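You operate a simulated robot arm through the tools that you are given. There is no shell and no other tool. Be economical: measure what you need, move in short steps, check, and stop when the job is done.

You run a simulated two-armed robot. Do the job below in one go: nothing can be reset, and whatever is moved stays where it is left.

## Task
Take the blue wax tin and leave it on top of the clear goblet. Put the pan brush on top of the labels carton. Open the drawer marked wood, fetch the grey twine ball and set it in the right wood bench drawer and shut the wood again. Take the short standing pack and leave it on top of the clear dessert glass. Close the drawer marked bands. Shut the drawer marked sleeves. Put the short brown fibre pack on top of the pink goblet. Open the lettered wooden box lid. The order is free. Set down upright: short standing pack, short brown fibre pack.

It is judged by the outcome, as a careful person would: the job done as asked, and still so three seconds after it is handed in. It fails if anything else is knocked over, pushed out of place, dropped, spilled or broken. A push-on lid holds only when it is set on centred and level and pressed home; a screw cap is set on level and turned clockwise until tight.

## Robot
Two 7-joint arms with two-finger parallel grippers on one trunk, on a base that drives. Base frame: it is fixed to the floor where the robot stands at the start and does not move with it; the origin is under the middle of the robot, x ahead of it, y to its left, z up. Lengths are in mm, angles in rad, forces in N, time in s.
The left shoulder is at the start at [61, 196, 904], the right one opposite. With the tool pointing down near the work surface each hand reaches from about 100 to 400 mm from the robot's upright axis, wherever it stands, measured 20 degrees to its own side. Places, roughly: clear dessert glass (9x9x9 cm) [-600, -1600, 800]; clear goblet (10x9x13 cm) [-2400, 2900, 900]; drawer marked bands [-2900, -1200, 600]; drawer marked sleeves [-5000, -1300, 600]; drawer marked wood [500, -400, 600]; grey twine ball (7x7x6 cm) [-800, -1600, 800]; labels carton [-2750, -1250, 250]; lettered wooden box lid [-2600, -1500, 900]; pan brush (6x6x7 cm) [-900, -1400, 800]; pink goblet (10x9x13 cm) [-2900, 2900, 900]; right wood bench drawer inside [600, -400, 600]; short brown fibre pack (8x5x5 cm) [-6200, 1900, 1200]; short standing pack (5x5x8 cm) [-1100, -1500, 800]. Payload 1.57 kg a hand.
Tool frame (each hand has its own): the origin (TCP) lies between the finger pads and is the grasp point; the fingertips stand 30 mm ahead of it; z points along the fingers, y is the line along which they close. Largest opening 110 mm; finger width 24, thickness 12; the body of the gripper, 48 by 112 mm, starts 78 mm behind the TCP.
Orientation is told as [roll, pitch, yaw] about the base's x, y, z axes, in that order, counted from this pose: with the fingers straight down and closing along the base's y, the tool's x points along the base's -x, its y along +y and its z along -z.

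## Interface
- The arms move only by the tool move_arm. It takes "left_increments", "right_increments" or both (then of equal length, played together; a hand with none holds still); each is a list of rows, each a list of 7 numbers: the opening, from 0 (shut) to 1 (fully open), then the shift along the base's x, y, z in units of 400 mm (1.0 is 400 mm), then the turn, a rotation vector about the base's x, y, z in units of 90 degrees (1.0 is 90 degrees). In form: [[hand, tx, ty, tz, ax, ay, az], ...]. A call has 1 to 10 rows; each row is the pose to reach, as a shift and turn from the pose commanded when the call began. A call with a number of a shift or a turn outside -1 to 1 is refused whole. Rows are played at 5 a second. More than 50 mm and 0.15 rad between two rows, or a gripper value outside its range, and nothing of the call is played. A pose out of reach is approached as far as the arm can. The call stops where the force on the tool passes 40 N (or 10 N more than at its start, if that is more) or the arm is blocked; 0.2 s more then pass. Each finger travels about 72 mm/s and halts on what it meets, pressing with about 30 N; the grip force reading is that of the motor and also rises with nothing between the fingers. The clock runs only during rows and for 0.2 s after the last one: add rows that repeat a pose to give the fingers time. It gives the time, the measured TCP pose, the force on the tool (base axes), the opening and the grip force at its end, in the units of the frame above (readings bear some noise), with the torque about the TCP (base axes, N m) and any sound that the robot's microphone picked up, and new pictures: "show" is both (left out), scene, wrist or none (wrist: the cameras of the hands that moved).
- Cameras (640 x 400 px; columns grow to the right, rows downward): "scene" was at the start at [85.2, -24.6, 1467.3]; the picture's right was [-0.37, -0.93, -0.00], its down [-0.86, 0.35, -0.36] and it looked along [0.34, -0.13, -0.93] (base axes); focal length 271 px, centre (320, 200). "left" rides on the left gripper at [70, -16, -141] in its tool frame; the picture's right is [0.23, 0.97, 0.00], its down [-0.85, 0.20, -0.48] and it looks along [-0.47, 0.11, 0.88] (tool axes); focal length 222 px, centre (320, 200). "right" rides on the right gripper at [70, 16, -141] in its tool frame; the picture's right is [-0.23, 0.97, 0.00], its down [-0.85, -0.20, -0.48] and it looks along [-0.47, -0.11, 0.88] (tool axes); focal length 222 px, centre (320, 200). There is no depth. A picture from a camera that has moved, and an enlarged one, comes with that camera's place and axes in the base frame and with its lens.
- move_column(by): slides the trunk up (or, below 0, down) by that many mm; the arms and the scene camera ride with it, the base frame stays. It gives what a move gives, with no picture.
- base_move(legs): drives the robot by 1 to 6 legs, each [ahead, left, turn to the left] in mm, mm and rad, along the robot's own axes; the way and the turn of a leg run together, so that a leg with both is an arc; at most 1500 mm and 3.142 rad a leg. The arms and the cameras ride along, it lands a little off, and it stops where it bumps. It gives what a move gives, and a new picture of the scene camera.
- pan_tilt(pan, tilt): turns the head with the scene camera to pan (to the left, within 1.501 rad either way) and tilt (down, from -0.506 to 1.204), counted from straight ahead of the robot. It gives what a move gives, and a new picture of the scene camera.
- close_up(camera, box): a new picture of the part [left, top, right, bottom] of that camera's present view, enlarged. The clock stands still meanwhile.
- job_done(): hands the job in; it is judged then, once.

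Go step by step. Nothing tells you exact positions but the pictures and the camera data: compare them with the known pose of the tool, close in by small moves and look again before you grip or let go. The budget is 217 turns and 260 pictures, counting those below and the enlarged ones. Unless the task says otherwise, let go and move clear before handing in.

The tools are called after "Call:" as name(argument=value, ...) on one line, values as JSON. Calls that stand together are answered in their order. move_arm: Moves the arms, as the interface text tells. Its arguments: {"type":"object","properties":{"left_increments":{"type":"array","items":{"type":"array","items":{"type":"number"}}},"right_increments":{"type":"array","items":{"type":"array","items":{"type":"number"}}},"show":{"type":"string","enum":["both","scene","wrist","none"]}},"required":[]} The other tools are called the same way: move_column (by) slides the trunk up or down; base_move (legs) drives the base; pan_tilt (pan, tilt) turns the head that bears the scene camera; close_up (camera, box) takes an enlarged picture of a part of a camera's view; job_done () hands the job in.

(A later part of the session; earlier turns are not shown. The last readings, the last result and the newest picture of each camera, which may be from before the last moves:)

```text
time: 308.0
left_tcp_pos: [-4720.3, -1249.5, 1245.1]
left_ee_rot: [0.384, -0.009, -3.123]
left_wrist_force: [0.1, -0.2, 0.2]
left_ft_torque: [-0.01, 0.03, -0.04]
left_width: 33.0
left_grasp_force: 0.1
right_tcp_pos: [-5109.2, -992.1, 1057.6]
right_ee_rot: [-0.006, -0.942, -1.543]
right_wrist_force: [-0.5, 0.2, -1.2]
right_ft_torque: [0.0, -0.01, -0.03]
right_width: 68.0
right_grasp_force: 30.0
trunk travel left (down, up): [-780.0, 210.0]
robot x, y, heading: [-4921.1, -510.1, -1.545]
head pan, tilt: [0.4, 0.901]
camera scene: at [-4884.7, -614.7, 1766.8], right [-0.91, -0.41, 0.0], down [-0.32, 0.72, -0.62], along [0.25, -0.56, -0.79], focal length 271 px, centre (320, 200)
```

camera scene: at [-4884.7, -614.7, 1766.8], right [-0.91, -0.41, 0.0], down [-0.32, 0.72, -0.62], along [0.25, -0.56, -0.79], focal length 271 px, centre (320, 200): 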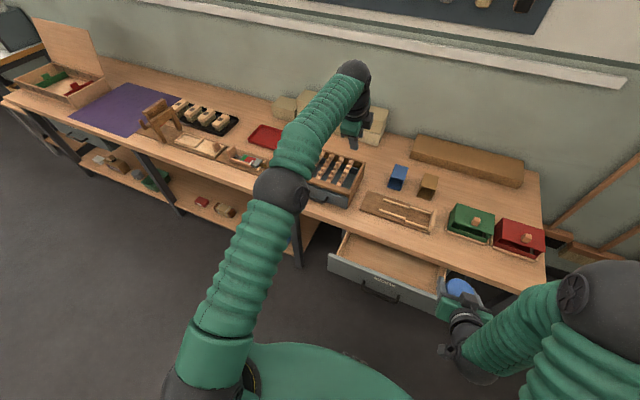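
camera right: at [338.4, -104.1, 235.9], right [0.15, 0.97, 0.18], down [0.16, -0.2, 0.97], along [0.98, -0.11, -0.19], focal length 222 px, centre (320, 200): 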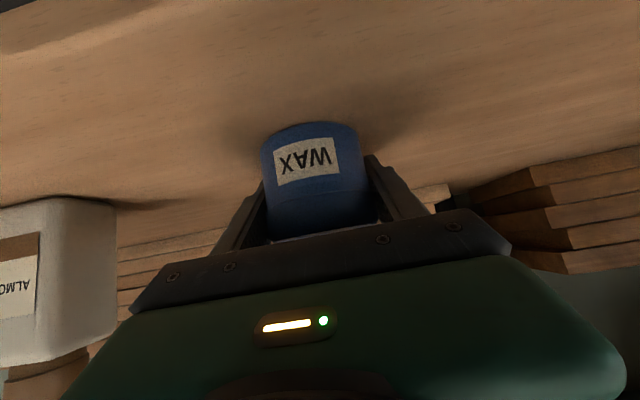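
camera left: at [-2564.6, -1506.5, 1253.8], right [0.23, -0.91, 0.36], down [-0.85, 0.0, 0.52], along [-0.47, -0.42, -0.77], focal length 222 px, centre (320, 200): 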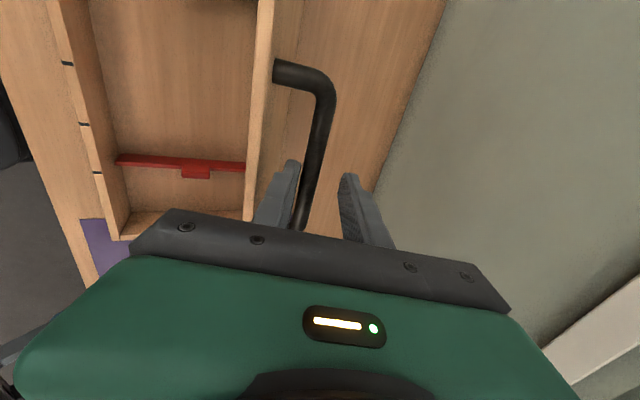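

The SLEEVES drawer handle is at about [-4948, -1080]. I back off, align, lower the trunk and push its handle in with the closed left fingers.

Call:
base_move(legs=[[-225, -228, -0.026]])

Call:
move_column(by=-300)

Call:
move_column(by=-295)

Call:
move_arm(left_increments=[[0.1, 0, 0, 0, 0, 0, 0], [0, 0, 0, 0, 0, 0, 0]], show="scene")

```text
time: 310.2
left_tcp_pos: [-4961.3, -1030.8, 1244.9]
left_ee_rot: [0.385, -0.011, 3.135]
left_wrist_force: [0.5, -0.3, -0.1]
left_ft_torque: [0.03, 0.03, -0.01]
left_width: 33.1
left_grasp_force: 0.0
right_tcp_pos: [-5346.9, -764.6, 1061.2]
right_ee_rot: [-0.015, -0.952, -1.562]
right_wrist_force: [0.9, -0.1, -1.6]
right_ft_torque: [-0.02, 0.04, -0.07]
right_width: 68.1
right_grasp_force: 30.4
trunk travel left (down, up): [-780.0, 210.0]
robot x, y, heading: [-5148.9, -284.1, -1.569]
head pan, tilt: [0.4, 0.901]
camera scene: at [-5108.7, -392.8, 1766.4], right [-0.92, -0.39, 0.0], down [-0.31, 0.72, -0.62], along [0.24, -0.57, -0.79], focal length 271 px, centre (320, 200)
```

scene: 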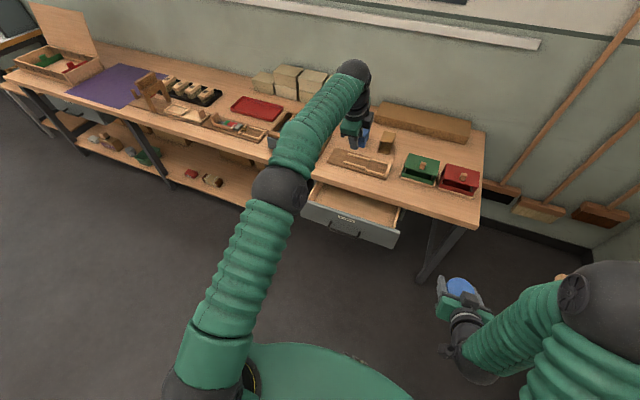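

```text
time: 313.2
left_tcp_pos: [-4970.1, -1025.2, 948.5]
left_ee_rot: [0.386, -0.004, 3.136]
left_wrist_force: [0.7, 0.3, -0.8]
left_ft_torque: [0.02, -0.03, 0.03]
left_width: 32.9
left_grasp_force: 0.0
right_tcp_pos: [-5353.1, -764.1, 763.5]
right_ee_rot: [-0.003, -0.962, -1.573]
right_wrist_force: [-0.7, -0.7, -1.1]
right_ft_torque: [-0.04, -0.03, 0.01]
right_width: 68.0
right_grasp_force: 29.8
trunk travel left (down, up): [-480.0, 510.0]
robot x, y, heading: [-5150.9, -278.8, -1.575]
head pan, tilt: [0.4, 0.901]
```

```text
time: 316.2
left_tcp_pos: [-4970.1, -1027.4, 666.3]
left_ee_rot: [0.413, -0.005, 3.138]
left_wrist_force: [-2.7, -0.7, 19.2]
left_ft_torque: [-0.69, -0.12, -0.07]
left_width: 40.9
left_grasp_force: 4.8
right_tcp_pos: [-5353.7, -761.8, 468.8]
right_ee_rot: [0.0, -0.956, -1.573]
right_wrist_force: [0.3, 0.0, -0.9]
right_ft_torque: [-0.02, 0.01, -0.03]
right_width: 68.1
right_grasp_force: 30.0
trunk travel left (down, up): [-186.0, 804.0]
robot x, y, heading: [-5150.3, -286.4, -1.578]
head pan, tilt: [0.4, 0.901]
stopped: the force on the tool passed its limit at 41 N (the readings are from after the stop); the commanded pose is now the measured one
```

```text
time: 316.9
left_tcp_pos: [-4969.5, -1029.9, 674.1]
left_ee_rot: [0.434, -0.006, 3.138]
left_wrist_force: [-1.9, -1.8, 26.4]
left_ft_torque: [-0.47, -0.08, -0.03]
left_width: 0.2
left_grasp_force: 17.9
right_tcp_pos: [-5352.4, -760.7, 469.1]
right_ee_rot: [-0.001, -0.958, -1.574]
right_wrist_force: [0.3, 0.1, -1.5]
right_ft_torque: [0.01, 0.01, 0.02]
right_width: 68.0
right_grasp_force: 30.1
trunk travel left (down, up): [-186.0, 804.0]
robot x, y, heading: [-5149.5, -281.6, -1.571]
head pan, tilt: [0.4, 0.901]
stopped in row 2 (left hand): the force on the tool passed its limit at 42 N (the readings are from after the stop); the commanded pose is now the measured one
camera scene: at [-5122.5, -383.6, 1173.0], right [-0.92, -0.39, 0.0], down [-0.3, 0.72, -0.62], along [0.24, -0.57, -0.78], focal length 271 px, centre (320, 200)
```

scene: 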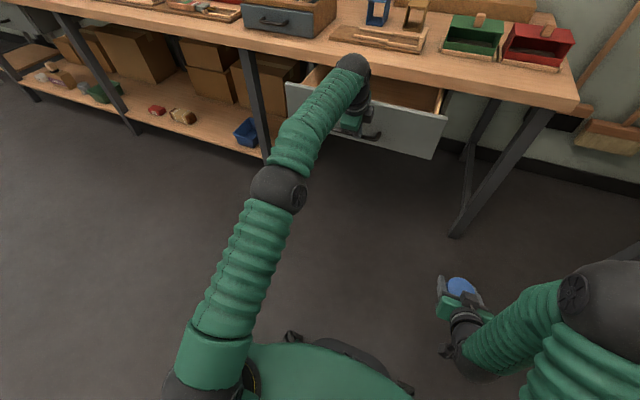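

The fingertips came down on top of the handle bar. I lift off, back up 70 mm, lower, then push.

Call:
move_arm(left_increments=[[0, 0, 0.01, 0.05, 0, 0, 0], [0, 0, 0.09, 0.06, 0, 0, 0], [0, 0, 0.18, 0.06, 0, 0, 0], [0, 0, 0.18, 0, 0, 0, 0], [0, 0, 0.18, -0.06, 0, 0, 0]], show="none")

Call:
base_move(legs=[[215, 0, 0]])

```text
time: 318.1
left_tcp_pos: [-4967.3, -956.3, 641.2]
left_ee_rot: [0.415, -0.004, 3.137]
left_wrist_force: [-0.5, -0.2, 0.1]
left_ft_torque: [0.01, 0.02, 0.01]
left_width: 0.0
left_grasp_force: 21.0
right_tcp_pos: [-5354.2, -763.7, 467.8]
right_ee_rot: [-0.001, -0.957, -1.572]
right_wrist_force: [-0.3, -0.3, -1.4]
right_ft_torque: [-0.03, 0.04, 0.01]
right_width: 67.7
right_grasp_force: 29.8
trunk travel left (down, up): [-186.0, 804.0]
robot x, y, heading: [-5151.5, -286.2, -1.571]
head pan, tilt: [0.4, 0.901]
```

```text
time: 319.7
left_tcp_pos: [-4970.4, -1169.7, 640.1]
left_ee_rot: [0.414, -0.004, 3.135]
left_wrist_force: [-0.2, 0.1, -0.2]
left_ft_torque: [0.02, -0.01, -0.02]
left_width: 0.0
left_grasp_force: 21.1
right_tcp_pos: [-5354.6, -974.8, 468.7]
right_ee_rot: [-0.003, -0.958, -1.575]
right_wrist_force: [-1.0, -0.1, -2.0]
right_ft_torque: [-0.04, 0.01, -0.01]
right_width: 67.9
right_grasp_force: 30.1
trunk travel left (down, up): [-186.0, 804.0]
robot x, y, heading: [-5151.8, -496.5, -1.572]
head pan, tilt: [0.4, 0.901]
camera scene: at [-5121.3, -600.9, 1172.4], right [-0.92, -0.39, 0.0], down [-0.3, 0.73, -0.62], along [0.24, -0.57, -0.79], focal length 271 px, centre (320, 200)
```

scene: 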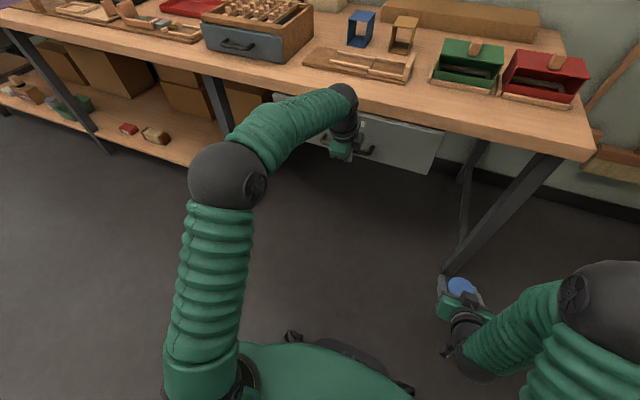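

Nearly shut. I finish with the arm until it resists.

Call:
move_arm(left_increments=[[0, 0, -0.03, 0, 0, 0, 0], [0, 0, -0.05, 0, 0, 0, 0], [0, 0, -0.07, 0, 0, 0, 0], [0, 0, -0.09, 0, 0, 0, 0], [0, 0, -0.11, 0, 0, 0, 0], [0, 0, -0.13, 0, 0, 0, 0], [0, 0, -0.15, 0, 0, 0, 0]], show="none")

Call:
base_move(legs=[[-350, 0, 0]])

Call:
close_up(camera="scene", box=[200, 0, 520, 200])

```text
time: 320.9
left_tcp_pos: [-4969.6, -1204.5, 639.6]
left_ee_rot: [0.399, -0.004, 3.135]
left_wrist_force: [-0.5, 11.8, 2.9]
left_ft_torque: [0.0, -0.05, 0.13]
left_width: 0.0
left_grasp_force: 21.3
right_tcp_pos: [-5355.7, -974.7, 472.4]
right_ee_rot: [-0.002, -0.969, -1.575]
right_wrist_force: [0.2, 0.6, -1.8]
right_ft_torque: [-0.01, 0.01, 0.0]
right_width: 67.8
right_grasp_force: 30.1
trunk travel left (down, up): [-186.0, 804.0]
robot x, y, heading: [-5151.8, -488.9, -1.573]
head pan, tilt: [0.4, 0.901]
stopped in row 6 (left hand): the force on the tool passed its limit at 49 N (the readings are from after the stop); the commanded pose is now the measured one
```

```text
time: 323.2
left_tcp_pos: [-4967.0, -860.3, 639.5]
left_ee_rot: [0.402, -0.006, 3.139]
left_wrist_force: [0.4, 0.0, -0.1]
left_ft_torque: [-0.01, 0.01, 0.01]
left_width: 0.0
left_grasp_force: 21.3
right_tcp_pos: [-5354.5, -632.1, 471.9]
right_ee_rot: [-0.003, -0.968, -1.571]
right_wrist_force: [-0.4, -0.8, -0.6]
right_ft_torque: [-0.04, 0.01, -0.03]
right_width: 67.7
right_grasp_force: 29.7
trunk travel left (down, up): [-186.0, 804.0]
robot x, y, heading: [-5152.2, -149.1, -1.568]
head pan, tilt: [0.4, 0.901]
camera scene: at [-5120.6, -254.7, 1172.6], right [-0.92, -0.39, 0.0], down [-0.31, 0.72, -0.62], along [0.24, -0.57, -0.78], focal length 271 px, centre (320, 200)
```

scene: 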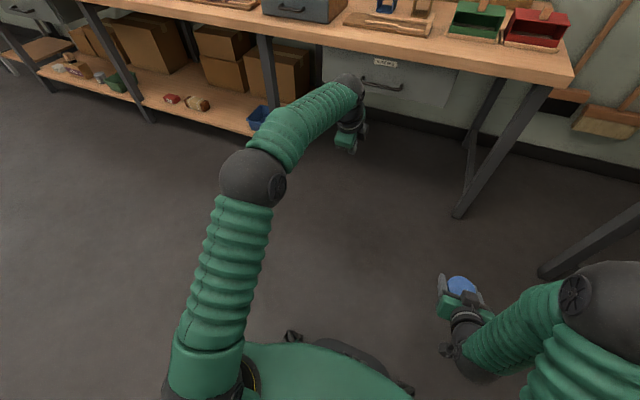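

```text
2.00 times, centred on (360, 100) of scene
camera zoom: at [-5120.6, -254.7, 1172.6], right [-0.92, -0.39, 0.0], down [-0.31, 0.72, -0.62], along [0.24, -0.57, -0.78], focal length 541 px, centre (240, 400)
```

zoom: 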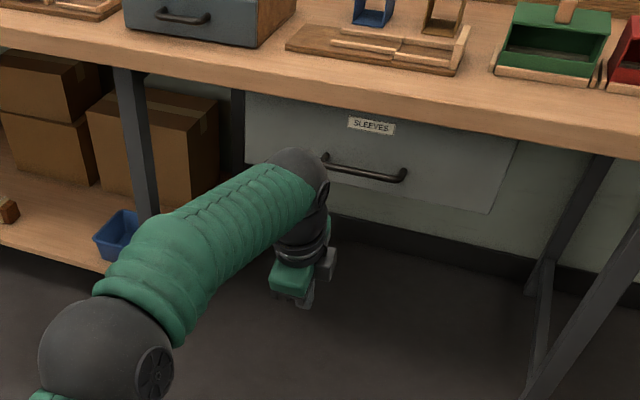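

SLEEVES is shut. Next the short brown fibre pack on the rack near [-6200, 1900, 1200]: I turn to face the far wall, drive over and raise the trunk.

Call:
base_move(legs=[[0, 0, -1.571], [0, -950, 0], [0, -900, 0]])

Call:
move_column(by=400)

Call:
pan_tilt(pan=0, tilt=0.3)

```text
time: 326.5
left_tcp_pos: [-5775.2, -529.2, 639.3]
left_ee_rot: [0.39, 0.006, 1.859]
left_wrist_force: [0.6, -0.6, -0.1]
left_ft_torque: [0.01, 0.04, -0.01]
left_width: 0.0
left_grasp_force: 21.4
right_tcp_pos: [-5671.1, -87.1, 474.5]
right_ee_rot: [-0.002, -0.981, -2.865]
right_wrist_force: [-0.2, -0.6, -1.9]
right_ft_torque: [-0.04, 0.03, 0.01]
right_width: 67.9
right_grasp_force: 29.5
trunk travel left (down, up): [-186.0, 804.0]
robot x, y, heading: [-5152.0, -152.2, -2.869]
head pan, tilt: [0.4, 0.901]
stopped in leg 1: the force on the tool passed its limit at 87 N (the readings are from after the stop); the commanded pose is now the measured one
camera scene: at [-5240.9, -208.8, 1172.5], right [-0.63, 0.78, 0.0], down [0.61, 0.49, -0.62], along [-0.48, -0.39, -0.79], focal length 271 px, centre (320, 200)
```

scene: 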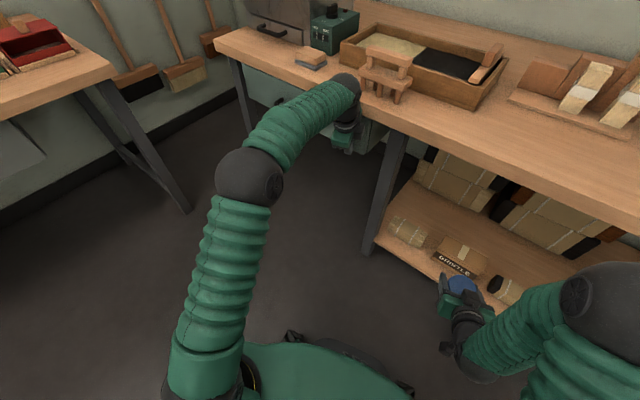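

```text
time: 330.4
left_tcp_pos: [-5776.8, -530.5, 1040.5]
left_ee_rot: [0.388, 0.008, 1.859]
left_wrist_force: [0.4, 0.5, 0.2]
left_ft_torque: [-0.04, -0.01, -0.02]
left_width: 0.1
left_grasp_force: 21.4
right_tcp_pos: [-5672.6, -87.4, 875.5]
right_ee_rot: [-0.003, -0.982, -2.866]
right_wrist_force: [0.4, 0.3, -2.3]
right_ft_torque: [-0.01, 0.03, 0.02]
right_width: 68.2
right_grasp_force: 29.9
trunk travel left (down, up): [-586.0, 404.0]
robot x, y, heading: [-5152.2, -151.0, -2.868]
head pan, tilt: [0.4, 0.901]
```

```text
time: 331.4
left_tcp_pos: [-5775.7, -530.4, 1040.7]
left_ee_rot: [0.389, 0.005, 1.86]
left_wrist_force: [-0.8, 0.2, 0.4]
left_ft_torque: [-0.02, -0.03, 0.0]
left_width: 0.0
left_grasp_force: 21.3
right_tcp_pos: [-5673.1, -88.4, 875.2]
right_ee_rot: [-0.003, -0.985, -2.866]
right_wrist_force: [0.7, 0.5, -1.2]
right_ft_torque: [-0.02, 0.0, 0.04]
right_width: 67.7
right_grasp_force: 30.0
trunk travel left (down, up): [-586.0, 404.0]
robot x, y, heading: [-5150.6, -151.6, -2.861]
head pan, tilt: [0.0, 0.3]
camera scene: at [-5273.0, -187.5, 1624.6], right [-0.27, 0.96, 0.0], down [0.29, 0.08, -0.95], along [-0.92, -0.26, -0.3], focal length 271 px, centre (320, 200)
```

scene: 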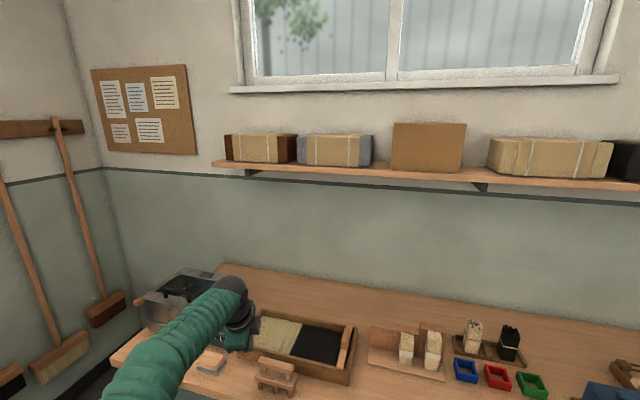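

The left hand had bumped the far bench while turning; it is now raised clear. I back up, finish the turn and drive along to the rack.

Call:
base_move(legs=[[-250, 0, 0], [0, 0, -0.28], [0, -950, 0], [0, -850, 0]])

```text
time: 342.8
left_tcp_pos: [-5611.8, 1518.4, 1040.1]
left_ee_rot: [0.39, 0.005, 1.601]
left_wrist_force: [-0.5, -0.1, 0.1]
left_ft_torque: [0.01, -0.01, 0.0]
left_width: 0.0
left_grasp_force: 21.2
right_tcp_pos: [-5399.1, 1917.7, 876.5]
right_ee_rot: [-0.006, -0.983, -3.122]
right_wrist_force: [0.2, 0.0, -1.8]
right_ft_torque: [0.02, 0.0, -0.02]
right_width: 68.0
right_grasp_force: 29.6
trunk travel left (down, up): [-586.0, 404.0]
robot x, y, heading: [-4908.2, 1727.0, -3.126]
head pan, tilt: [0.0, 0.3]
camera scene: at [-5037.2, 1718.6, 1624.7], right [-0.02, 1.0, 0.0], down [0.3, 0.01, -0.95], along [-0.95, -0.02, -0.3], focal length 271 px, centre (320, 200)
```

scene: 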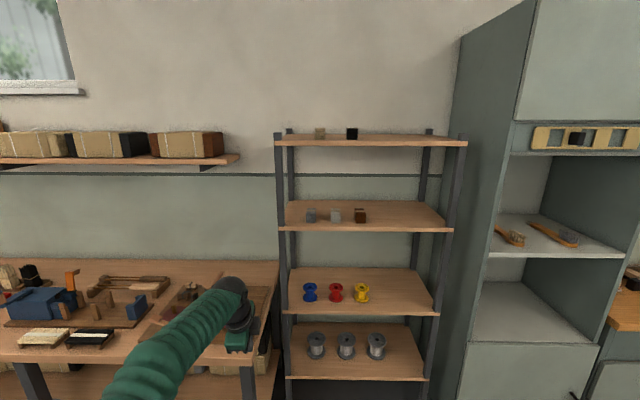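

The rack is ahead; several small packs stand on its shelves. I zoom in.

Call:
close_up(camera="scene", box=[270, 115, 470, 240])

```text
3.20 times, centred on (370, 178) of scene
camera zoom: at [-5037.2, 1718.6, 1624.7], right [-0.02, 1.0, 0.0], down [0.3, 0.01, -0.95], along [-0.95, -0.02, -0.3], focal length 866 px, centre (160, 272)
```

zoom: 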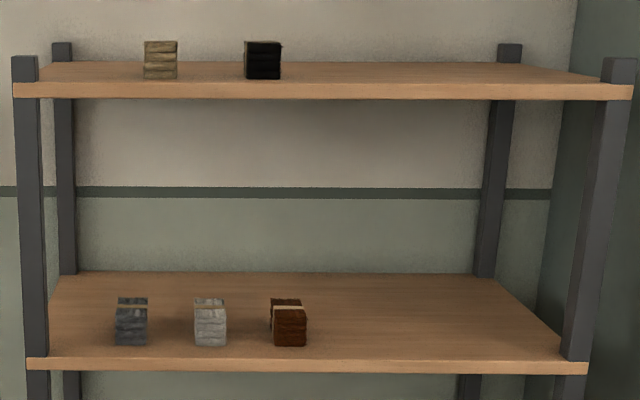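

The brown fibre pack is the right one on the second shelf, centre about [-6175, 1872], shelf z about 1175. I turn the left hand to a forward pitch with horizontal closing.

Call:
move_arm(left_increments=[[0.2, 0, 0, 0.02, 0.0509, 0.0207, 0.0668], [0.4, 0, 0, 0.04, 0.1018, 0.0413, 0.1337], [0.6, 0, 0, 0.06, 0.1528, 0.062, 0.2005], [0.75, 0, 0, 0.08, 0.2037, 0.0827, 0.2673], [0.75, 0, 0, 0.1, 0.2546, 0.1033, 0.3342], [0.75, 0, 0, 0.12, 0.3055, 0.124, 0.401]], show="none")

Call:
move_arm(left_increments=[[0.75, 0, 0, 0.02, 0.0509, 0.0207, 0.0668], [0.75, 0, 0, 0.04, 0.1018, 0.0413, 0.1337], [0.75, 0, 0, 0.06, 0.1528, 0.062, 0.2005], [0.75, 0, 0, 0.08, 0.2037, 0.0827, 0.2673], [0.75, 0, 0, 0.08, 0.2546, 0.1033, 0.3342], [0.75, 0, 0, 0.08, 0.3055, 0.124, 0.401]], show="wrist")

```text
time: 344.2
left_tcp_pos: [-5609.3, 1520.6, 1091.2]
left_ee_rot: [0.411, -0.504, 2.24]
left_wrist_force: [1.0, -0.6, -0.3]
left_ft_torque: [0.02, 0.02, 0.01]
left_width: 82.4
left_grasp_force: 0.0
right_tcp_pos: [-5399.7, 1919.8, 877.6]
right_ee_rot: [-0.003, -0.991, -3.126]
right_wrist_force: [0.9, -0.1, -2.1]
right_ft_torque: [0.01, -0.01, 0.02]
right_width: 68.0
right_grasp_force: 29.8
trunk travel left (down, up): [-586.0, 404.0]
robot x, y, heading: [-4908.2, 1726.5, -3.125]
head pan, tilt: [0.0, 0.3]
```

```text
time: 345.6
left_tcp_pos: [-5609.4, 1521.2, 1121.7]
left_ee_rot: [-0.043, -0.881, -3.1]
left_wrist_force: [0.1, 0.2, 0.7]
left_ft_torque: [0.01, 0.0, 0.02]
left_width: 82.6
left_grasp_force: 0.0
right_tcp_pos: [-5398.5, 1921.4, 877.1]
right_ee_rot: [-0.002, -0.99, -3.126]
right_wrist_force: [0.2, 0.8, -1.7]
right_ft_torque: [-0.02, 0.01, -0.03]
right_width: 67.6
right_grasp_force: 30.0
trunk travel left (down, up): [-586.0, 404.0]
robot x, y, heading: [-4914.4, 1725.2, -3.127]
head pan, tilt: [0.0, 0.3]
camera left: at [-5456.8, 1537.9, 1157.9], right [0.15, -0.97, -0.2], down [-0.17, -0.23, 0.96], along [-0.97, -0.11, -0.2], focal length 222 px, centre (320, 200)
```

left: 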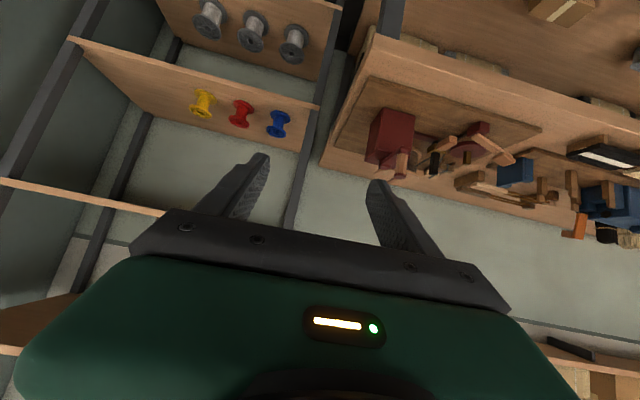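

Orientation is good. I shift the left hand inward 75 mm, raise the trunk and drive to the rack in front of the pack.

Call:
move_arm(left_increments=[[0.75, 0, 0.06, 0, 0.027, 0, -0.016], [0.75, 0, 0.12, 0, 0.027, 0, -0.016], [0.75, 0, 0.19, 0, 0.027, 0, -0.016]], show="none")

Call:
move_column(by=135)

Call:
base_move(legs=[[0, -276, -0.014], [410, 0, 0]])

Call:
close_up(camera="left", box=[0, 0, 640, 400])

```text
time: 346.4
left_tcp_pos: [-5609.4, 1598.3, 1123.1]
left_ee_rot: [-0.105, -0.878, -3.079]
left_wrist_force: [-1.0, 1.2, 0.5]
left_ft_torque: [-0.05, 0.02, 0.01]
left_width: 82.6
left_grasp_force: 0.0
right_tcp_pos: [-5399.5, 1921.9, 874.7]
right_ee_rot: [0.0, -0.988, -3.127]
right_wrist_force: [-0.2, 0.1, -1.2]
right_ft_torque: [-0.05, 0.04, 0.01]
right_width: 67.9
right_grasp_force: 30.6
trunk travel left (down, up): [-586.0, 404.0]
robot x, y, heading: [-4912.5, 1723.5, -3.127]
head pan, tilt: [0.0, 0.3]
```

```text
time: 348.1
left_tcp_pos: [-5609.7, 1595.6, 1256.5]
left_ee_rot: [-0.105, -0.877, -3.08]
left_wrist_force: [-0.5, -0.2, 0.4]
left_ft_torque: [0.02, 0.02, -0.02]
left_width: 82.7
left_grasp_force: 0.0
right_tcp_pos: [-5399.4, 1921.2, 1010.7]
right_ee_rot: [-0.004, -0.99, -3.126]
right_wrist_force: [-0.7, 0.1, -2.1]
right_ft_torque: [-0.02, 0.05, -0.01]
right_width: 68.0
right_grasp_force: 30.5
trunk travel left (down, up): [-721.0, 269.0]
robot x, y, heading: [-4911.8, 1727.0, -3.13]
head pan, tilt: [0.0, 0.3]
```

```text
time: 352.1
left_tcp_pos: [-6017.9, 1889.9, 1259.6]
left_ee_rot: [-0.098, -0.881, -3.102]
left_wrist_force: [-0.2, 0.6, -0.6]
left_ft_torque: [-0.04, -0.02, 0.04]
left_width: 82.7
left_grasp_force: 0.1
right_tcp_pos: [-5802.8, 2210.1, 1010.2]
right_ee_rot: [0.005, -0.992, 3.132]
right_wrist_force: [0.7, 0.6, -1.5]
right_ft_torque: [-0.02, 0.01, 0.02]
right_width: 67.8
right_grasp_force: 30.0
trunk travel left (down, up): [-721.0, 269.0]
robot x, y, heading: [-5318.1, 2002.4, 3.147]
head pan, tilt: [0.0, 0.3]
camera scene: at [-5441.9, 2009.1, 1760.0], right [0.0, 1.0, -0.01], down [0.3, -0.01, -0.96], along [-0.96, 0.0, -0.3], focal length 271 px, centre (320, 200)
```

scene: 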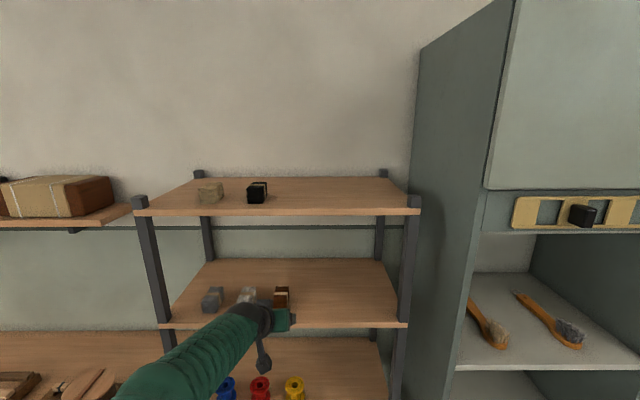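

```text
1.00 times, centred on (320, 200) of left (not enlarged: the box is as wide or as high as the picture)
camera zoom: at [-5864.1, 1899.5, 1294.7], right [0.11, -0.97, -0.24], down [-0.18, -0.25, 0.95], along [-0.98, -0.06, -0.2], focal length 222 px, centre (320, 200)
```

zoom: 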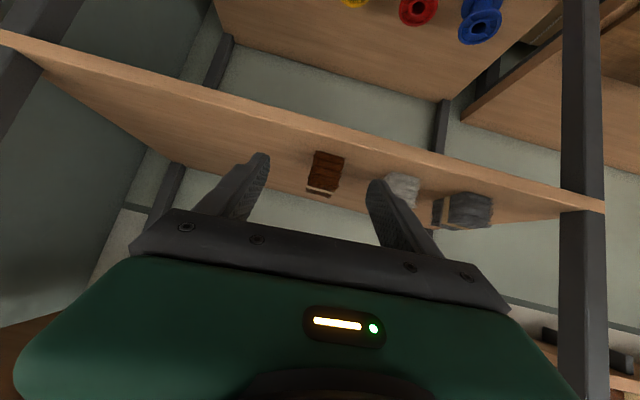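

Pack centre is about [-6172, 1883], z 1175–1222. I level the closing axis, lower to 1212, and drive in so the fingers straddle it.

Call:
move_arm(left_increments=[[0.75, 0, -0.01, -0.05, -0.02, 0, 0.012], [0.75, 0, -0.017, -0.09, -0.04, 0, 0.023], [0.75, 0, -0.017, -0.118, -0.04, 0, 0.023]], show="none")

Call:
base_move(legs=[[110, 0, -0.005]])

Call:
close_up(camera="left", box=[0, 0, 640, 400])

```text
time: 352.9
left_tcp_pos: [-6018.5, 1882.2, 1209.7]
left_ee_rot: [-0.004, -0.881, -3.14]
left_wrist_force: [-0.7, -0.1, 0.0]
left_ft_torque: [0.0, -0.02, -0.01]
left_width: 82.6
left_grasp_force: 0.1
right_tcp_pos: [-5804.3, 2208.6, 1013.4]
right_ee_rot: [0.0, -0.994, 3.137]
right_wrist_force: [0.6, 0.2, -1.7]
right_ft_torque: [-0.02, 0.03, 0.04]
right_width: 67.9
right_grasp_force: 29.9
trunk travel left (down, up): [-721.0, 269.0]
robot x, y, heading: [-5322.8, 2001.9, 3.145]
head pan, tilt: [0.0, 0.3]
```

```text
time: 354.1
left_tcp_pos: [-6125.9, 1881.1, 1210.4]
left_ee_rot: [-0.008, -0.884, -3.14]
left_wrist_force: [-0.3, 0.1, 0.1]
left_ft_torque: [0.02, 0.01, 0.01]
left_width: 82.6
left_grasp_force: 0.0
right_tcp_pos: [-5911.2, 2207.2, 1015.0]
right_ee_rot: [-0.006, -0.995, 3.136]
right_wrist_force: [0.4, -1.1, -1.1]
right_ft_torque: [0.02, 0.08, 0.01]
right_width: 67.9
right_grasp_force: 30.1
trunk travel left (down, up): [-721.0, 269.0]
robot x, y, heading: [-5429.2, 2003.2, 3.134]
head pan, tilt: [0.0, 0.3]
camera scene: at [-5550.0, 2000.3, 1760.2], right [0.01, 1.0, 0.0], down [0.29, 0.0, -0.96], along [-0.96, 0.01, -0.29], focal length 271 px, centre (320, 200)
```

scene: 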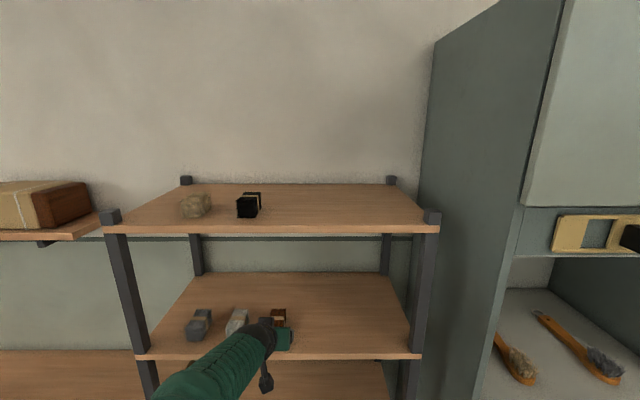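

```text
1.00 times, centred on (320, 200) of left (not enlarged: the box is as wide or as high as the picture)
camera zoom: at [-5972.7, 1896.4, 1246.4], right [0.14, -0.97, -0.18], down [-0.17, -0.2, 0.96], along [-0.97, -0.1, -0.2], focal length 222 px, centre (320, 200)
```

zoom: 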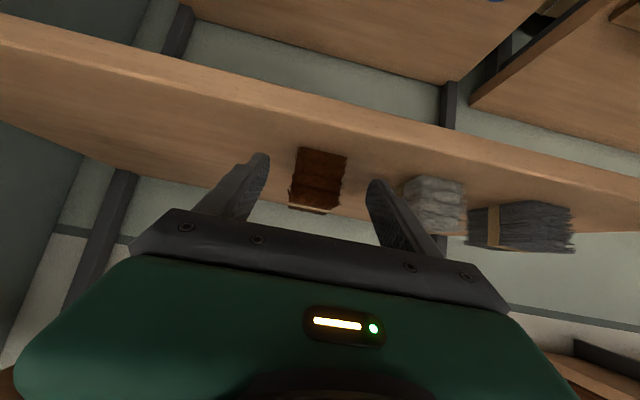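

The pack is centred between the fingers. I advance 44 mm, grip and lift.

Call:
move_arm(left_increments=[[0.75, -0.05, 0, 0, 0, 0, 0], [0.75, -0.11, 0, 0, 0, 0, 0], [0.55, -0.11, 0, 0, 0, 0, 0], [0.35, -0.11, 0, 0, 0, 0, 0], [0.35, -0.11, 0, 0, 0, 0, 0], [0.35, -0.11, 0, 0, 0, 0, 0], [0.35, -0.11, 0, 0.05, 0, 0, 0], [0.35, -0.11, 0, 0.12, 0, 0, 0]], show="wrist")

```text
time: 355.9
left_tcp_pos: [-6171.6, 1880.3, 1259.6]
left_ee_rot: [-0.007, -0.881, -3.141]
left_wrist_force: [0.3, 0.4, -1.0]
left_ft_torque: [0.0, 0.01, 0.02]
left_width: 41.9
left_grasp_force: 29.0
right_tcp_pos: [-5914.7, 2209.6, 1014.9]
right_ee_rot: [-0.004, -0.998, 3.135]
right_wrist_force: [-0.1, -0.6, -1.8]
right_ft_torque: [0.03, 0.0, 0.01]
right_width: 67.9
right_grasp_force: 29.6
trunk travel left (down, up): [-721.0, 269.0]
robot x, y, heading: [-5429.2, 2004.4, 3.138]
head pan, tilt: [0.0, 0.3]
camera left: at [-6017.9, 1896.6, 1294.3], right [0.14, -0.97, -0.18], down [-0.18, -0.2, 0.96], along [-0.97, -0.1, -0.2], focal length 222 px, centre (320, 200)
```

left: 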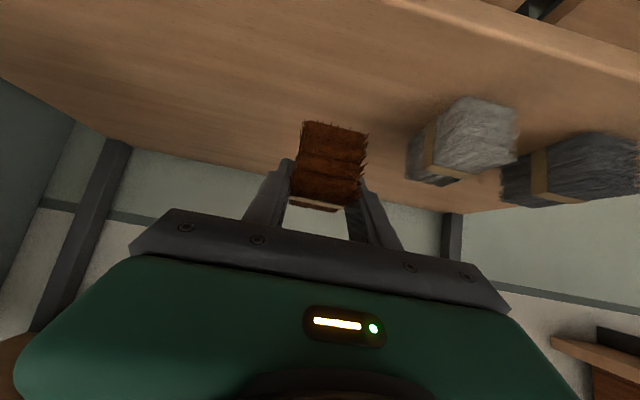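

Pack gripped. I back out from the rack and look toward the goblets' table.

Call:
base_move(legs=[[-450, 0, 0], [0, 0, -1.2]])

Call:
pan_tilt(pan=-1.3, tilt=0.35)

```text
time: 361.6
left_tcp_pos: [-5358.3, 2648.5, 1258.6]
left_ee_rot: [-0.006, -0.881, 1.939]
left_wrist_force: [-0.3, 0.1, -0.2]
left_ft_torque: [-0.03, 0.0, 0.01]
left_width: 41.7
left_grasp_force: 30.1
right_tcp_pos: [-4960.3, 2526.4, 1013.5]
right_ee_rot: [-0.003, -0.998, 1.932]
right_wrist_force: [-0.3, -0.5, -1.8]
right_ft_torque: [0.03, 0.05, 0.03]
right_width: 68.0
right_grasp_force: 30.4
trunk travel left (down, up): [-721.0, 269.0]
robot x, y, heading: [-4978.7, 1997.6, 1.931]
head pan, tilt: [0.0, 0.3]
camera scene: at [-5022.9, 2117.3, 1759.7], right [0.94, 0.35, 0.0], down [0.11, -0.28, -0.95], along [-0.34, 0.89, -0.3], focal length 271 px, centre (320, 200)
```

scene: 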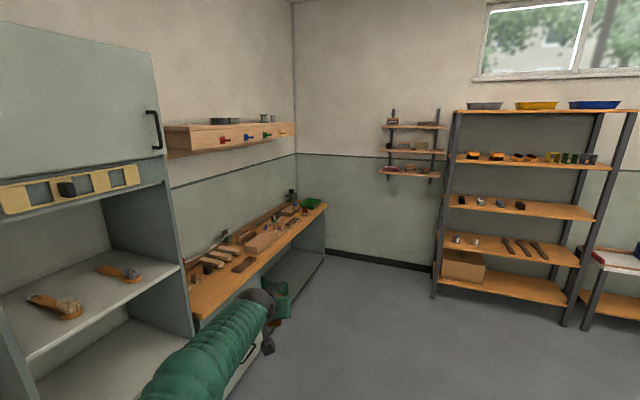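

```text
time: 363.1
left_tcp_pos: [-5357.6, 2647.8, 1259.5]
left_ee_rot: [-0.008, -0.882, 1.94]
left_wrist_force: [-0.6, 0.6, -0.5]
left_ft_torque: [-0.01, -0.01, -0.03]
left_width: 41.6
left_grasp_force: 29.9
right_tcp_pos: [-4960.7, 2526.8, 1016.3]
right_ee_rot: [-0.004, -1.005, 1.93]
right_wrist_force: [0.5, -0.1, -1.6]
right_ft_torque: [0.04, -0.01, 0.01]
right_width: 67.9
right_grasp_force: 30.7
trunk travel left (down, up): [-721.0, 269.0]
robot x, y, heading: [-4975.2, 1999.7, 1.929]
head pan, tilt: [-1.3, 0.351]
camera scene: at [-4914.2, 2085.2, 1755.2], right [0.59, -0.81, 0.0], down [-0.28, -0.21, -0.94], along [0.76, 0.55, -0.34], focal length 271 px, centre (320, 200)
```

scene: 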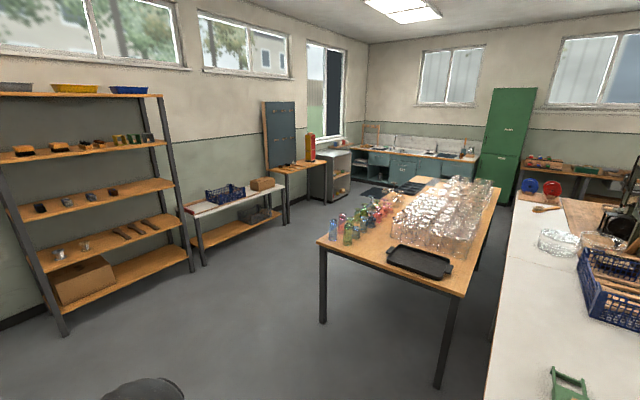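

The glass table is an island; its window-side long edge is near y 3105, with goblets along it. I zoom in.

Call:
close_up(camera="scene", box=[310, 160, 510, 285])

```text
3.20 times, centred on (410, 222) of scene
camera zoom: at [-4914.2, 2085.2, 1755.2], right [0.59, -0.81, 0.0], down [-0.28, -0.21, -0.94], along [0.76, 0.55, -0.34], focal length 866 px, centre (32, 128)
```

zoom: 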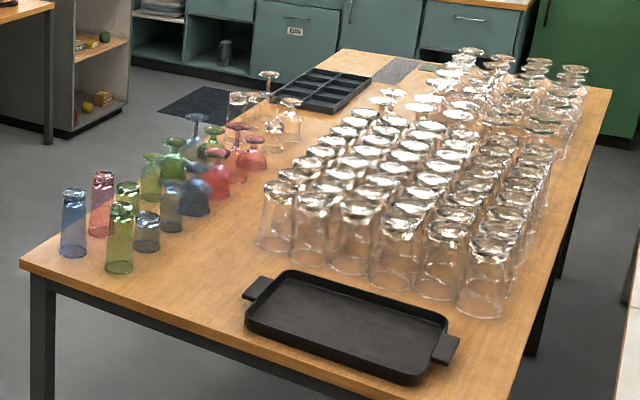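

All glasses stand mouth-down; I now drive around to the window side of that table, facing it.

Call:
base_move(legs=[[661, -660, 0], [661, -660, 0], [0, 0, 2.782], [0, 760, 0], [0, 700, 0]])

Call:
pan_tilt(pan=0, tilt=0.7)

```text
time: 386.3
left_tcp_pos: [-2603.3, 3020.1, 1259.8]
left_ee_rot: [0.0, -0.881, -1.534]
left_wrist_force: [-0.4, -0.5, 0.2]
left_ft_torque: [0.03, -0.02, 0.03]
left_width: 41.6
left_grasp_force: 30.1
right_tcp_pos: [-2939.4, 3261.1, 1014.9]
right_ee_rot: [0.005, -1.006, -1.541]
right_wrist_force: [-0.7, 0.2, -1.8]
right_ft_torque: [-0.02, 0.0, 0.01]
right_width: 67.9
right_grasp_force: 29.7
trunk travel left (down, up): [-721.0, 269.0]
robot x, y, heading: [-2751.4, 3759.7, -1.536]
head pan, tilt: [-1.3, 0.351]
camera scene: at [-2845.3, 3691.8, 1754.7], right [-0.3, 0.95, 0.0], down [0.33, 0.11, -0.94], along [-0.89, -0.28, -0.35], focal length 271 px, centre (320, 200)
```

scene: 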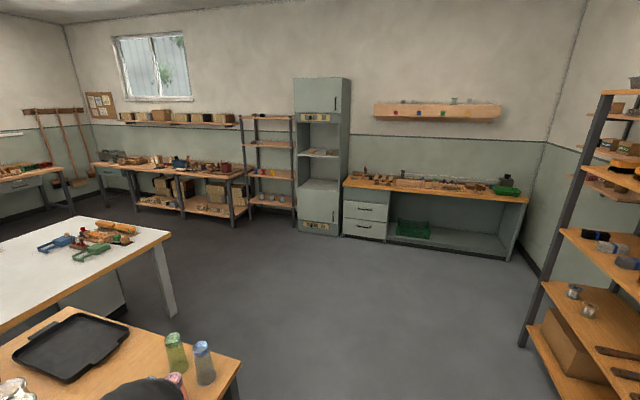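

```text
time: 387.7
left_tcp_pos: [-2597.6, 3023.4, 1260.1]
left_ee_rot: [-0.008, -0.883, -1.528]
left_wrist_force: [0.4, 0.3, -0.2]
left_ft_torque: [-0.01, 0.01, 0.01]
left_width: 41.8
left_grasp_force: 30.2
right_tcp_pos: [-2935.5, 3259.5, 1018.1]
right_ee_rot: [-0.003, -1.013, -1.531]
right_wrist_force: [0.4, -0.3, -1.5]
right_ft_torque: [-0.03, -0.03, -0.02]
right_width: 68.0
right_grasp_force: 30.2
trunk travel left (down, up): [-721.0, 269.0]
robot x, y, heading: [-2747.2, 3759.7, -1.533]
head pan, tilt: [0.0, 0.7]
camera scene: at [-2745.6, 3635.5, 1723.6], right [-1.0, -0.04, 0.0], down [-0.02, 0.65, -0.76], along [0.03, -0.76, -0.65], focal length 271 px, centre (320, 200)
```

scene: 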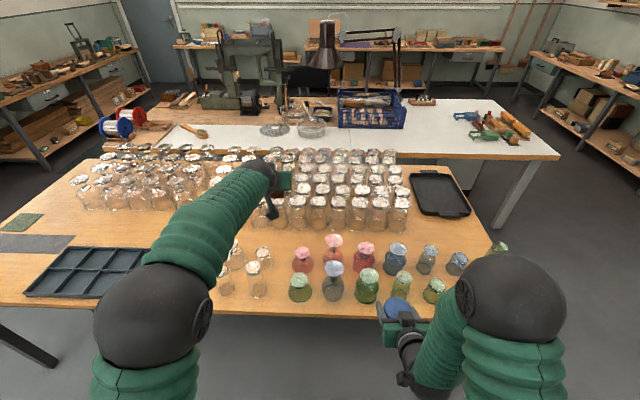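

I see rows of coloured glasses near the front edge. Zooming in to find the pink and clear goblets.

Call:
close_up(camera="scene", box=[200, 210, 520, 330])

Call:
base_move(legs=[[-300, 0, -0.038]])

```text
2.00 times, centred on (360, 270) of scene
camera zoom: at [-2745.6, 3635.5, 1723.6], right [-1.0, -0.04, 0.0], down [-0.02, 0.65, -0.76], along [0.03, -0.76, -0.65], focal length 541 px, centre (240, 60)
```

zoom: 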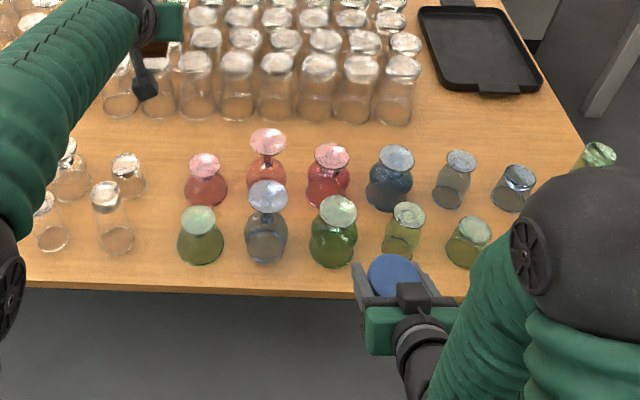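

```text
time: 389.8
left_tcp_pos: [-2628.1, 3315.7, 1258.3]
left_ee_rot: [-0.008, -0.882, -1.56]
left_wrist_force: [0.9, -0.5, -0.7]
left_ft_torque: [0.02, 0.02, 0.01]
left_width: 41.6
left_grasp_force: 30.2
right_tcp_pos: [-2957.4, 3563.7, 1016.9]
right_ee_rot: [-0.003, -1.011, -1.569]
right_wrist_force: [0.4, 0.2, -1.7]
right_ft_torque: [0.0, -0.01, 0.02]
right_width: 68.0
right_grasp_force: 29.9
trunk travel left (down, up): [-721.0, 269.0]
robot x, y, heading: [-2756.4, 4058.7, -1.57]
head pan, tilt: [0.0, 0.7]
camera scene: at [-2755.7, 3931.7, 1723.4], right [-1.0, 0.0, 0.0], down [0.0, 0.65, -0.76], along [0.0, -0.76, -0.65], focal length 271 px, centre (320, 200)
```

scene: 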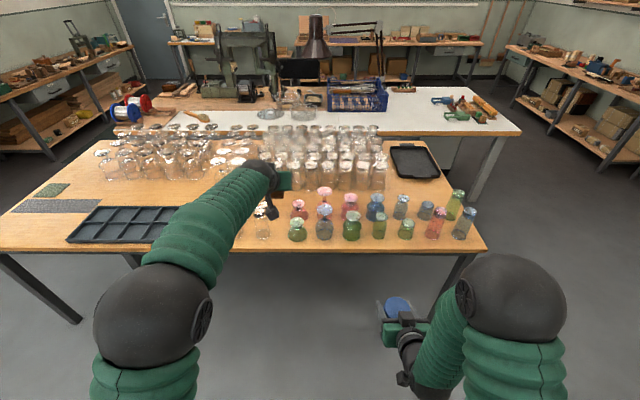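

P3, the pink goblet at about x -2890, y 2970, is the target; the clear one is near x -2390. First I raise the right hand with the tin so that it stays clear of the table, then shift the base and lower the trunk.

Call:
move_arm(right_increments=[[0.5, 0, 0, 0.1, 0, 0, 0], [0.5, 0, 0, 0.2, 0, 0, 0], [0.5, 0, 0, 0.3, 0, 0, 0], [0.5, 0, 0, 0.4, 0, 0, 0], [0.5, 0, 0, 0.5, 0, 0, 0]], show="none")

Call:
base_move(legs=[[0, -262, 0], [250, 0, 0]])

Call:
move_column(by=-150)

Call:
close_up(camera="left", box=[0, 0, 640, 400])

```text
time: 391.0
left_tcp_pos: [-2628.3, 3321.3, 1262.9]
left_ee_rot: [-0.008, -0.886, -1.56]
left_wrist_force: [-0.4, -0.2, -0.8]
left_ft_torque: [-0.01, 0.0, -0.02]
left_width: 41.8
left_grasp_force: 30.0
right_tcp_pos: [-2957.5, 3569.1, 1222.7]
right_ee_rot: [-0.003, -1.016, -1.567]
right_wrist_force: [-0.1, 0.0, -1.5]
right_ft_torque: [0.01, 0.01, -0.01]
right_width: 67.9
right_grasp_force: 30.4
right hand out of reach, approached as far as the arm can: row 1, 2, 3, 4
trunk travel left (down, up): [-721.0, 269.0]
robot x, y, heading: [-2754.4, 4053.8, -1.561]
head pan, tilt: [0.0, 0.7]
```

```text
time: 394.3
left_tcp_pos: [-2896.5, 3070.0, 1264.1]
left_ee_rot: [0.0, -0.887, -1.567]
left_wrist_force: [0.3, 0.9, 0.5]
left_ft_torque: [0.03, 0.01, 0.02]
left_width: 41.8
left_grasp_force: 30.1
right_tcp_pos: [-3226.3, 3318.7, 1221.5]
right_ee_rot: [0.002, -1.016, -1.575]
right_wrist_force: [0.0, -1.4, -1.1]
right_ft_torque: [0.02, -0.04, 0.0]
right_width: 67.7
right_grasp_force: 30.2
trunk travel left (down, up): [-721.0, 269.0]
robot x, y, heading: [-3019.9, 3805.1, -1.567]
head pan, tilt: [0.0, 0.7]
camera scene: at [-3025.8, 3687.8, 1724.0], right [-1.0, 0.0, 0.0], down [0.0, 0.64, -0.77], along [0.0, -0.77, -0.64], focal length 271 px, centre (320, 200)
```

scene: 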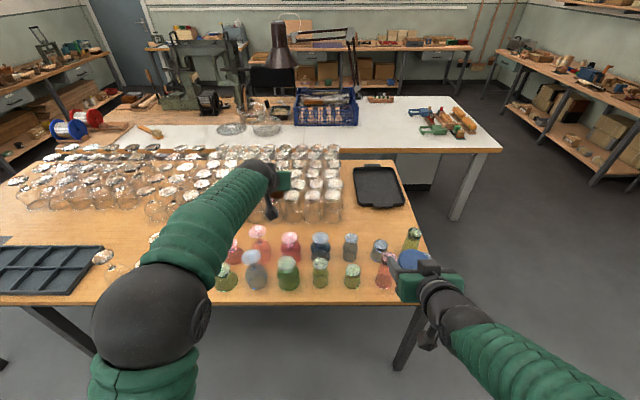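

```text
time: 396.0
left_tcp_pos: [-2891.0, 3068.1, 1113.2]
left_ee_rot: [-0.007, -0.885, -1.563]
left_wrist_force: [1.0, 0.1, -0.3]
left_ft_torque: [0.04, -0.01, 0.02]
left_width: 41.5
left_grasp_force: 30.9
right_tcp_pos: [-3221.5, 3317.6, 1071.8]
right_ee_rot: [-0.007, -1.018, -1.567]
right_wrist_force: [-0.5, -0.3, -2.1]
right_ft_torque: [0.0, 0.02, 0.04]
right_width: 68.1
right_grasp_force: 30.1
trunk travel left (down, up): [-571.0, 419.0]
robot x, y, heading: [-3017.6, 3802.4, -1.57]
head pan, tilt: [0.0, 0.7]
```

```text
1.00 times, centred on (320, 200) of left (not enlarged: the box is as wide or as high as the picture)
camera zoom: at [-2907.5, 3221.7, 1147.2], right [0.97, 0.14, -0.18], down [0.21, -0.17, 0.96], along [0.11, -0.97, -0.19], focal length 222 px, centre (320, 200)
```

zoom: 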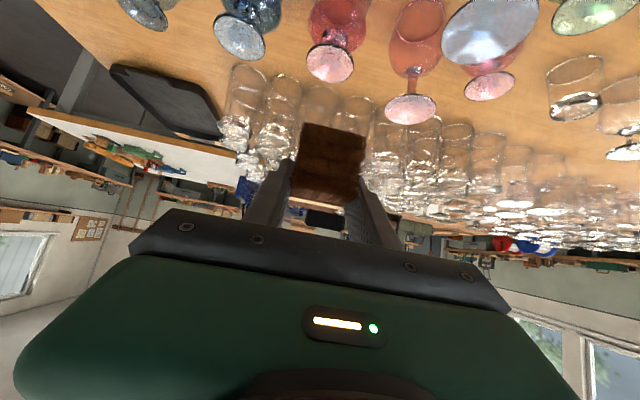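

The pink goblet's foot is at about [-2902, 2970]. I drive 70 mm closer and lower 50 mm, then measure again.

Call:
base_move(legs=[[60, -12, 0]])

Call:
move_column(by=-55)

Call:
close_up(camera="left", box=[160, 0, 480, 200])

Call:
close_up(camera="scene", box=[200, 190, 400, 315])

```text
time: 397.0
left_tcp_pos: [-2896.9, 3009.6, 1114.2]
left_ee_rot: [-0.015, -0.888, -1.556]
left_wrist_force: [1.6, 0.1, -0.7]
left_ft_torque: [0.01, 0.02, 0.04]
left_width: 41.8
left_grasp_force: 30.4
right_tcp_pos: [-3228.7, 3258.0, 1072.0]
right_ee_rot: [-0.015, -1.019, -1.56]
right_wrist_force: [0.2, 0.5, -2.2]
right_ft_torque: [-0.04, -0.01, -0.01]
right_width: 68.0
right_grasp_force: 29.8
trunk travel left (down, up): [-571.0, 419.0]
robot x, y, heading: [-3033.3, 3746.4, -1.567]
head pan, tilt: [0.0, 0.7]
camera scene: at [-3023.2, 3628.2, 1574.2], right [-1.0, 0.0, 0.0], down [0.0, 0.64, -0.77], along [0.0, -0.77, -0.64], focal length 271 px, centre (320, 200)
```

scene: 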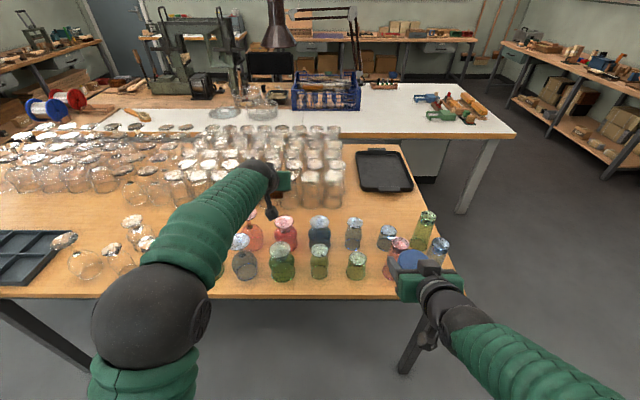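

```text
time: 398.0
left_tcp_pos: [-2900.6, 3007.4, 1058.2]
left_ee_rot: [-0.012, -0.887, -1.559]
left_wrist_force: [-0.5, 0.1, -1.3]
left_ft_torque: [0.0, -0.02, -0.01]
left_width: 41.9
left_grasp_force: 29.9
right_tcp_pos: [-3231.7, 3258.7, 1016.5]
right_ee_rot: [-0.01, -1.018, -1.566]
right_wrist_force: [0.1, 0.2, -1.6]
right_ft_torque: [-0.03, -0.01, 0.0]
right_width: 67.7
right_grasp_force: 29.4
trunk travel left (down, up): [-516.0, 474.0]
robot x, y, heading: [-3028.0, 3743.1, -1.574]
head pan, tilt: [0.0, 0.7]
```

```text
2.00 times, centred on (320, 100) of left
camera zoom: at [-2916.7, 3162.4, 1093.0], right [0.97, 0.15, -0.18], down [0.21, -0.17, 0.96], along [0.11, -0.97, -0.19], focal length 444 px, centre (320, 400)
```

zoom: 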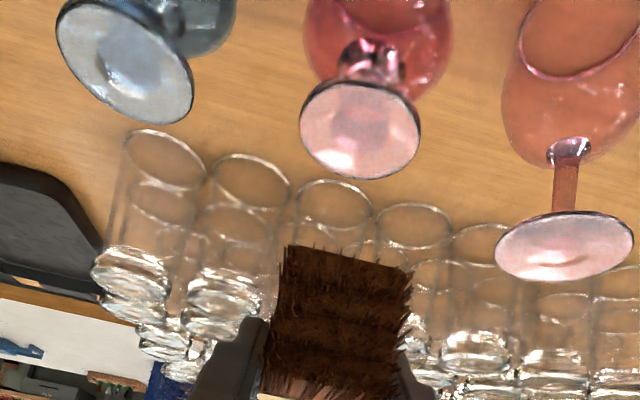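

```text
3.20 times, centred on (300, 252) of scene
camera zoom: at [-3028.1, 3624.8, 1518.9], right [-1.0, 0.0, 0.0], down [0.0, 0.64, -0.76], along [0.0, -0.76, -0.64], focal length 866 px, centre (384, 32)
```

zoom: 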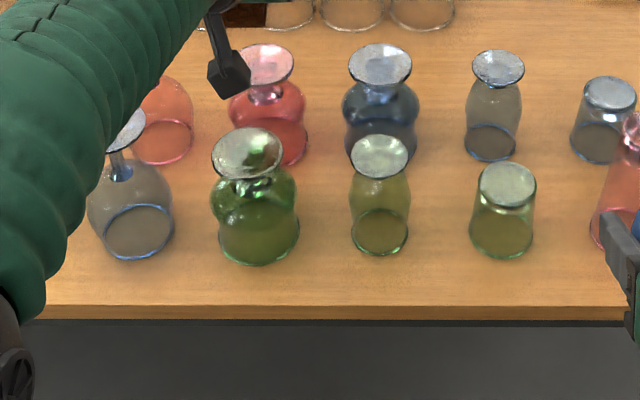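

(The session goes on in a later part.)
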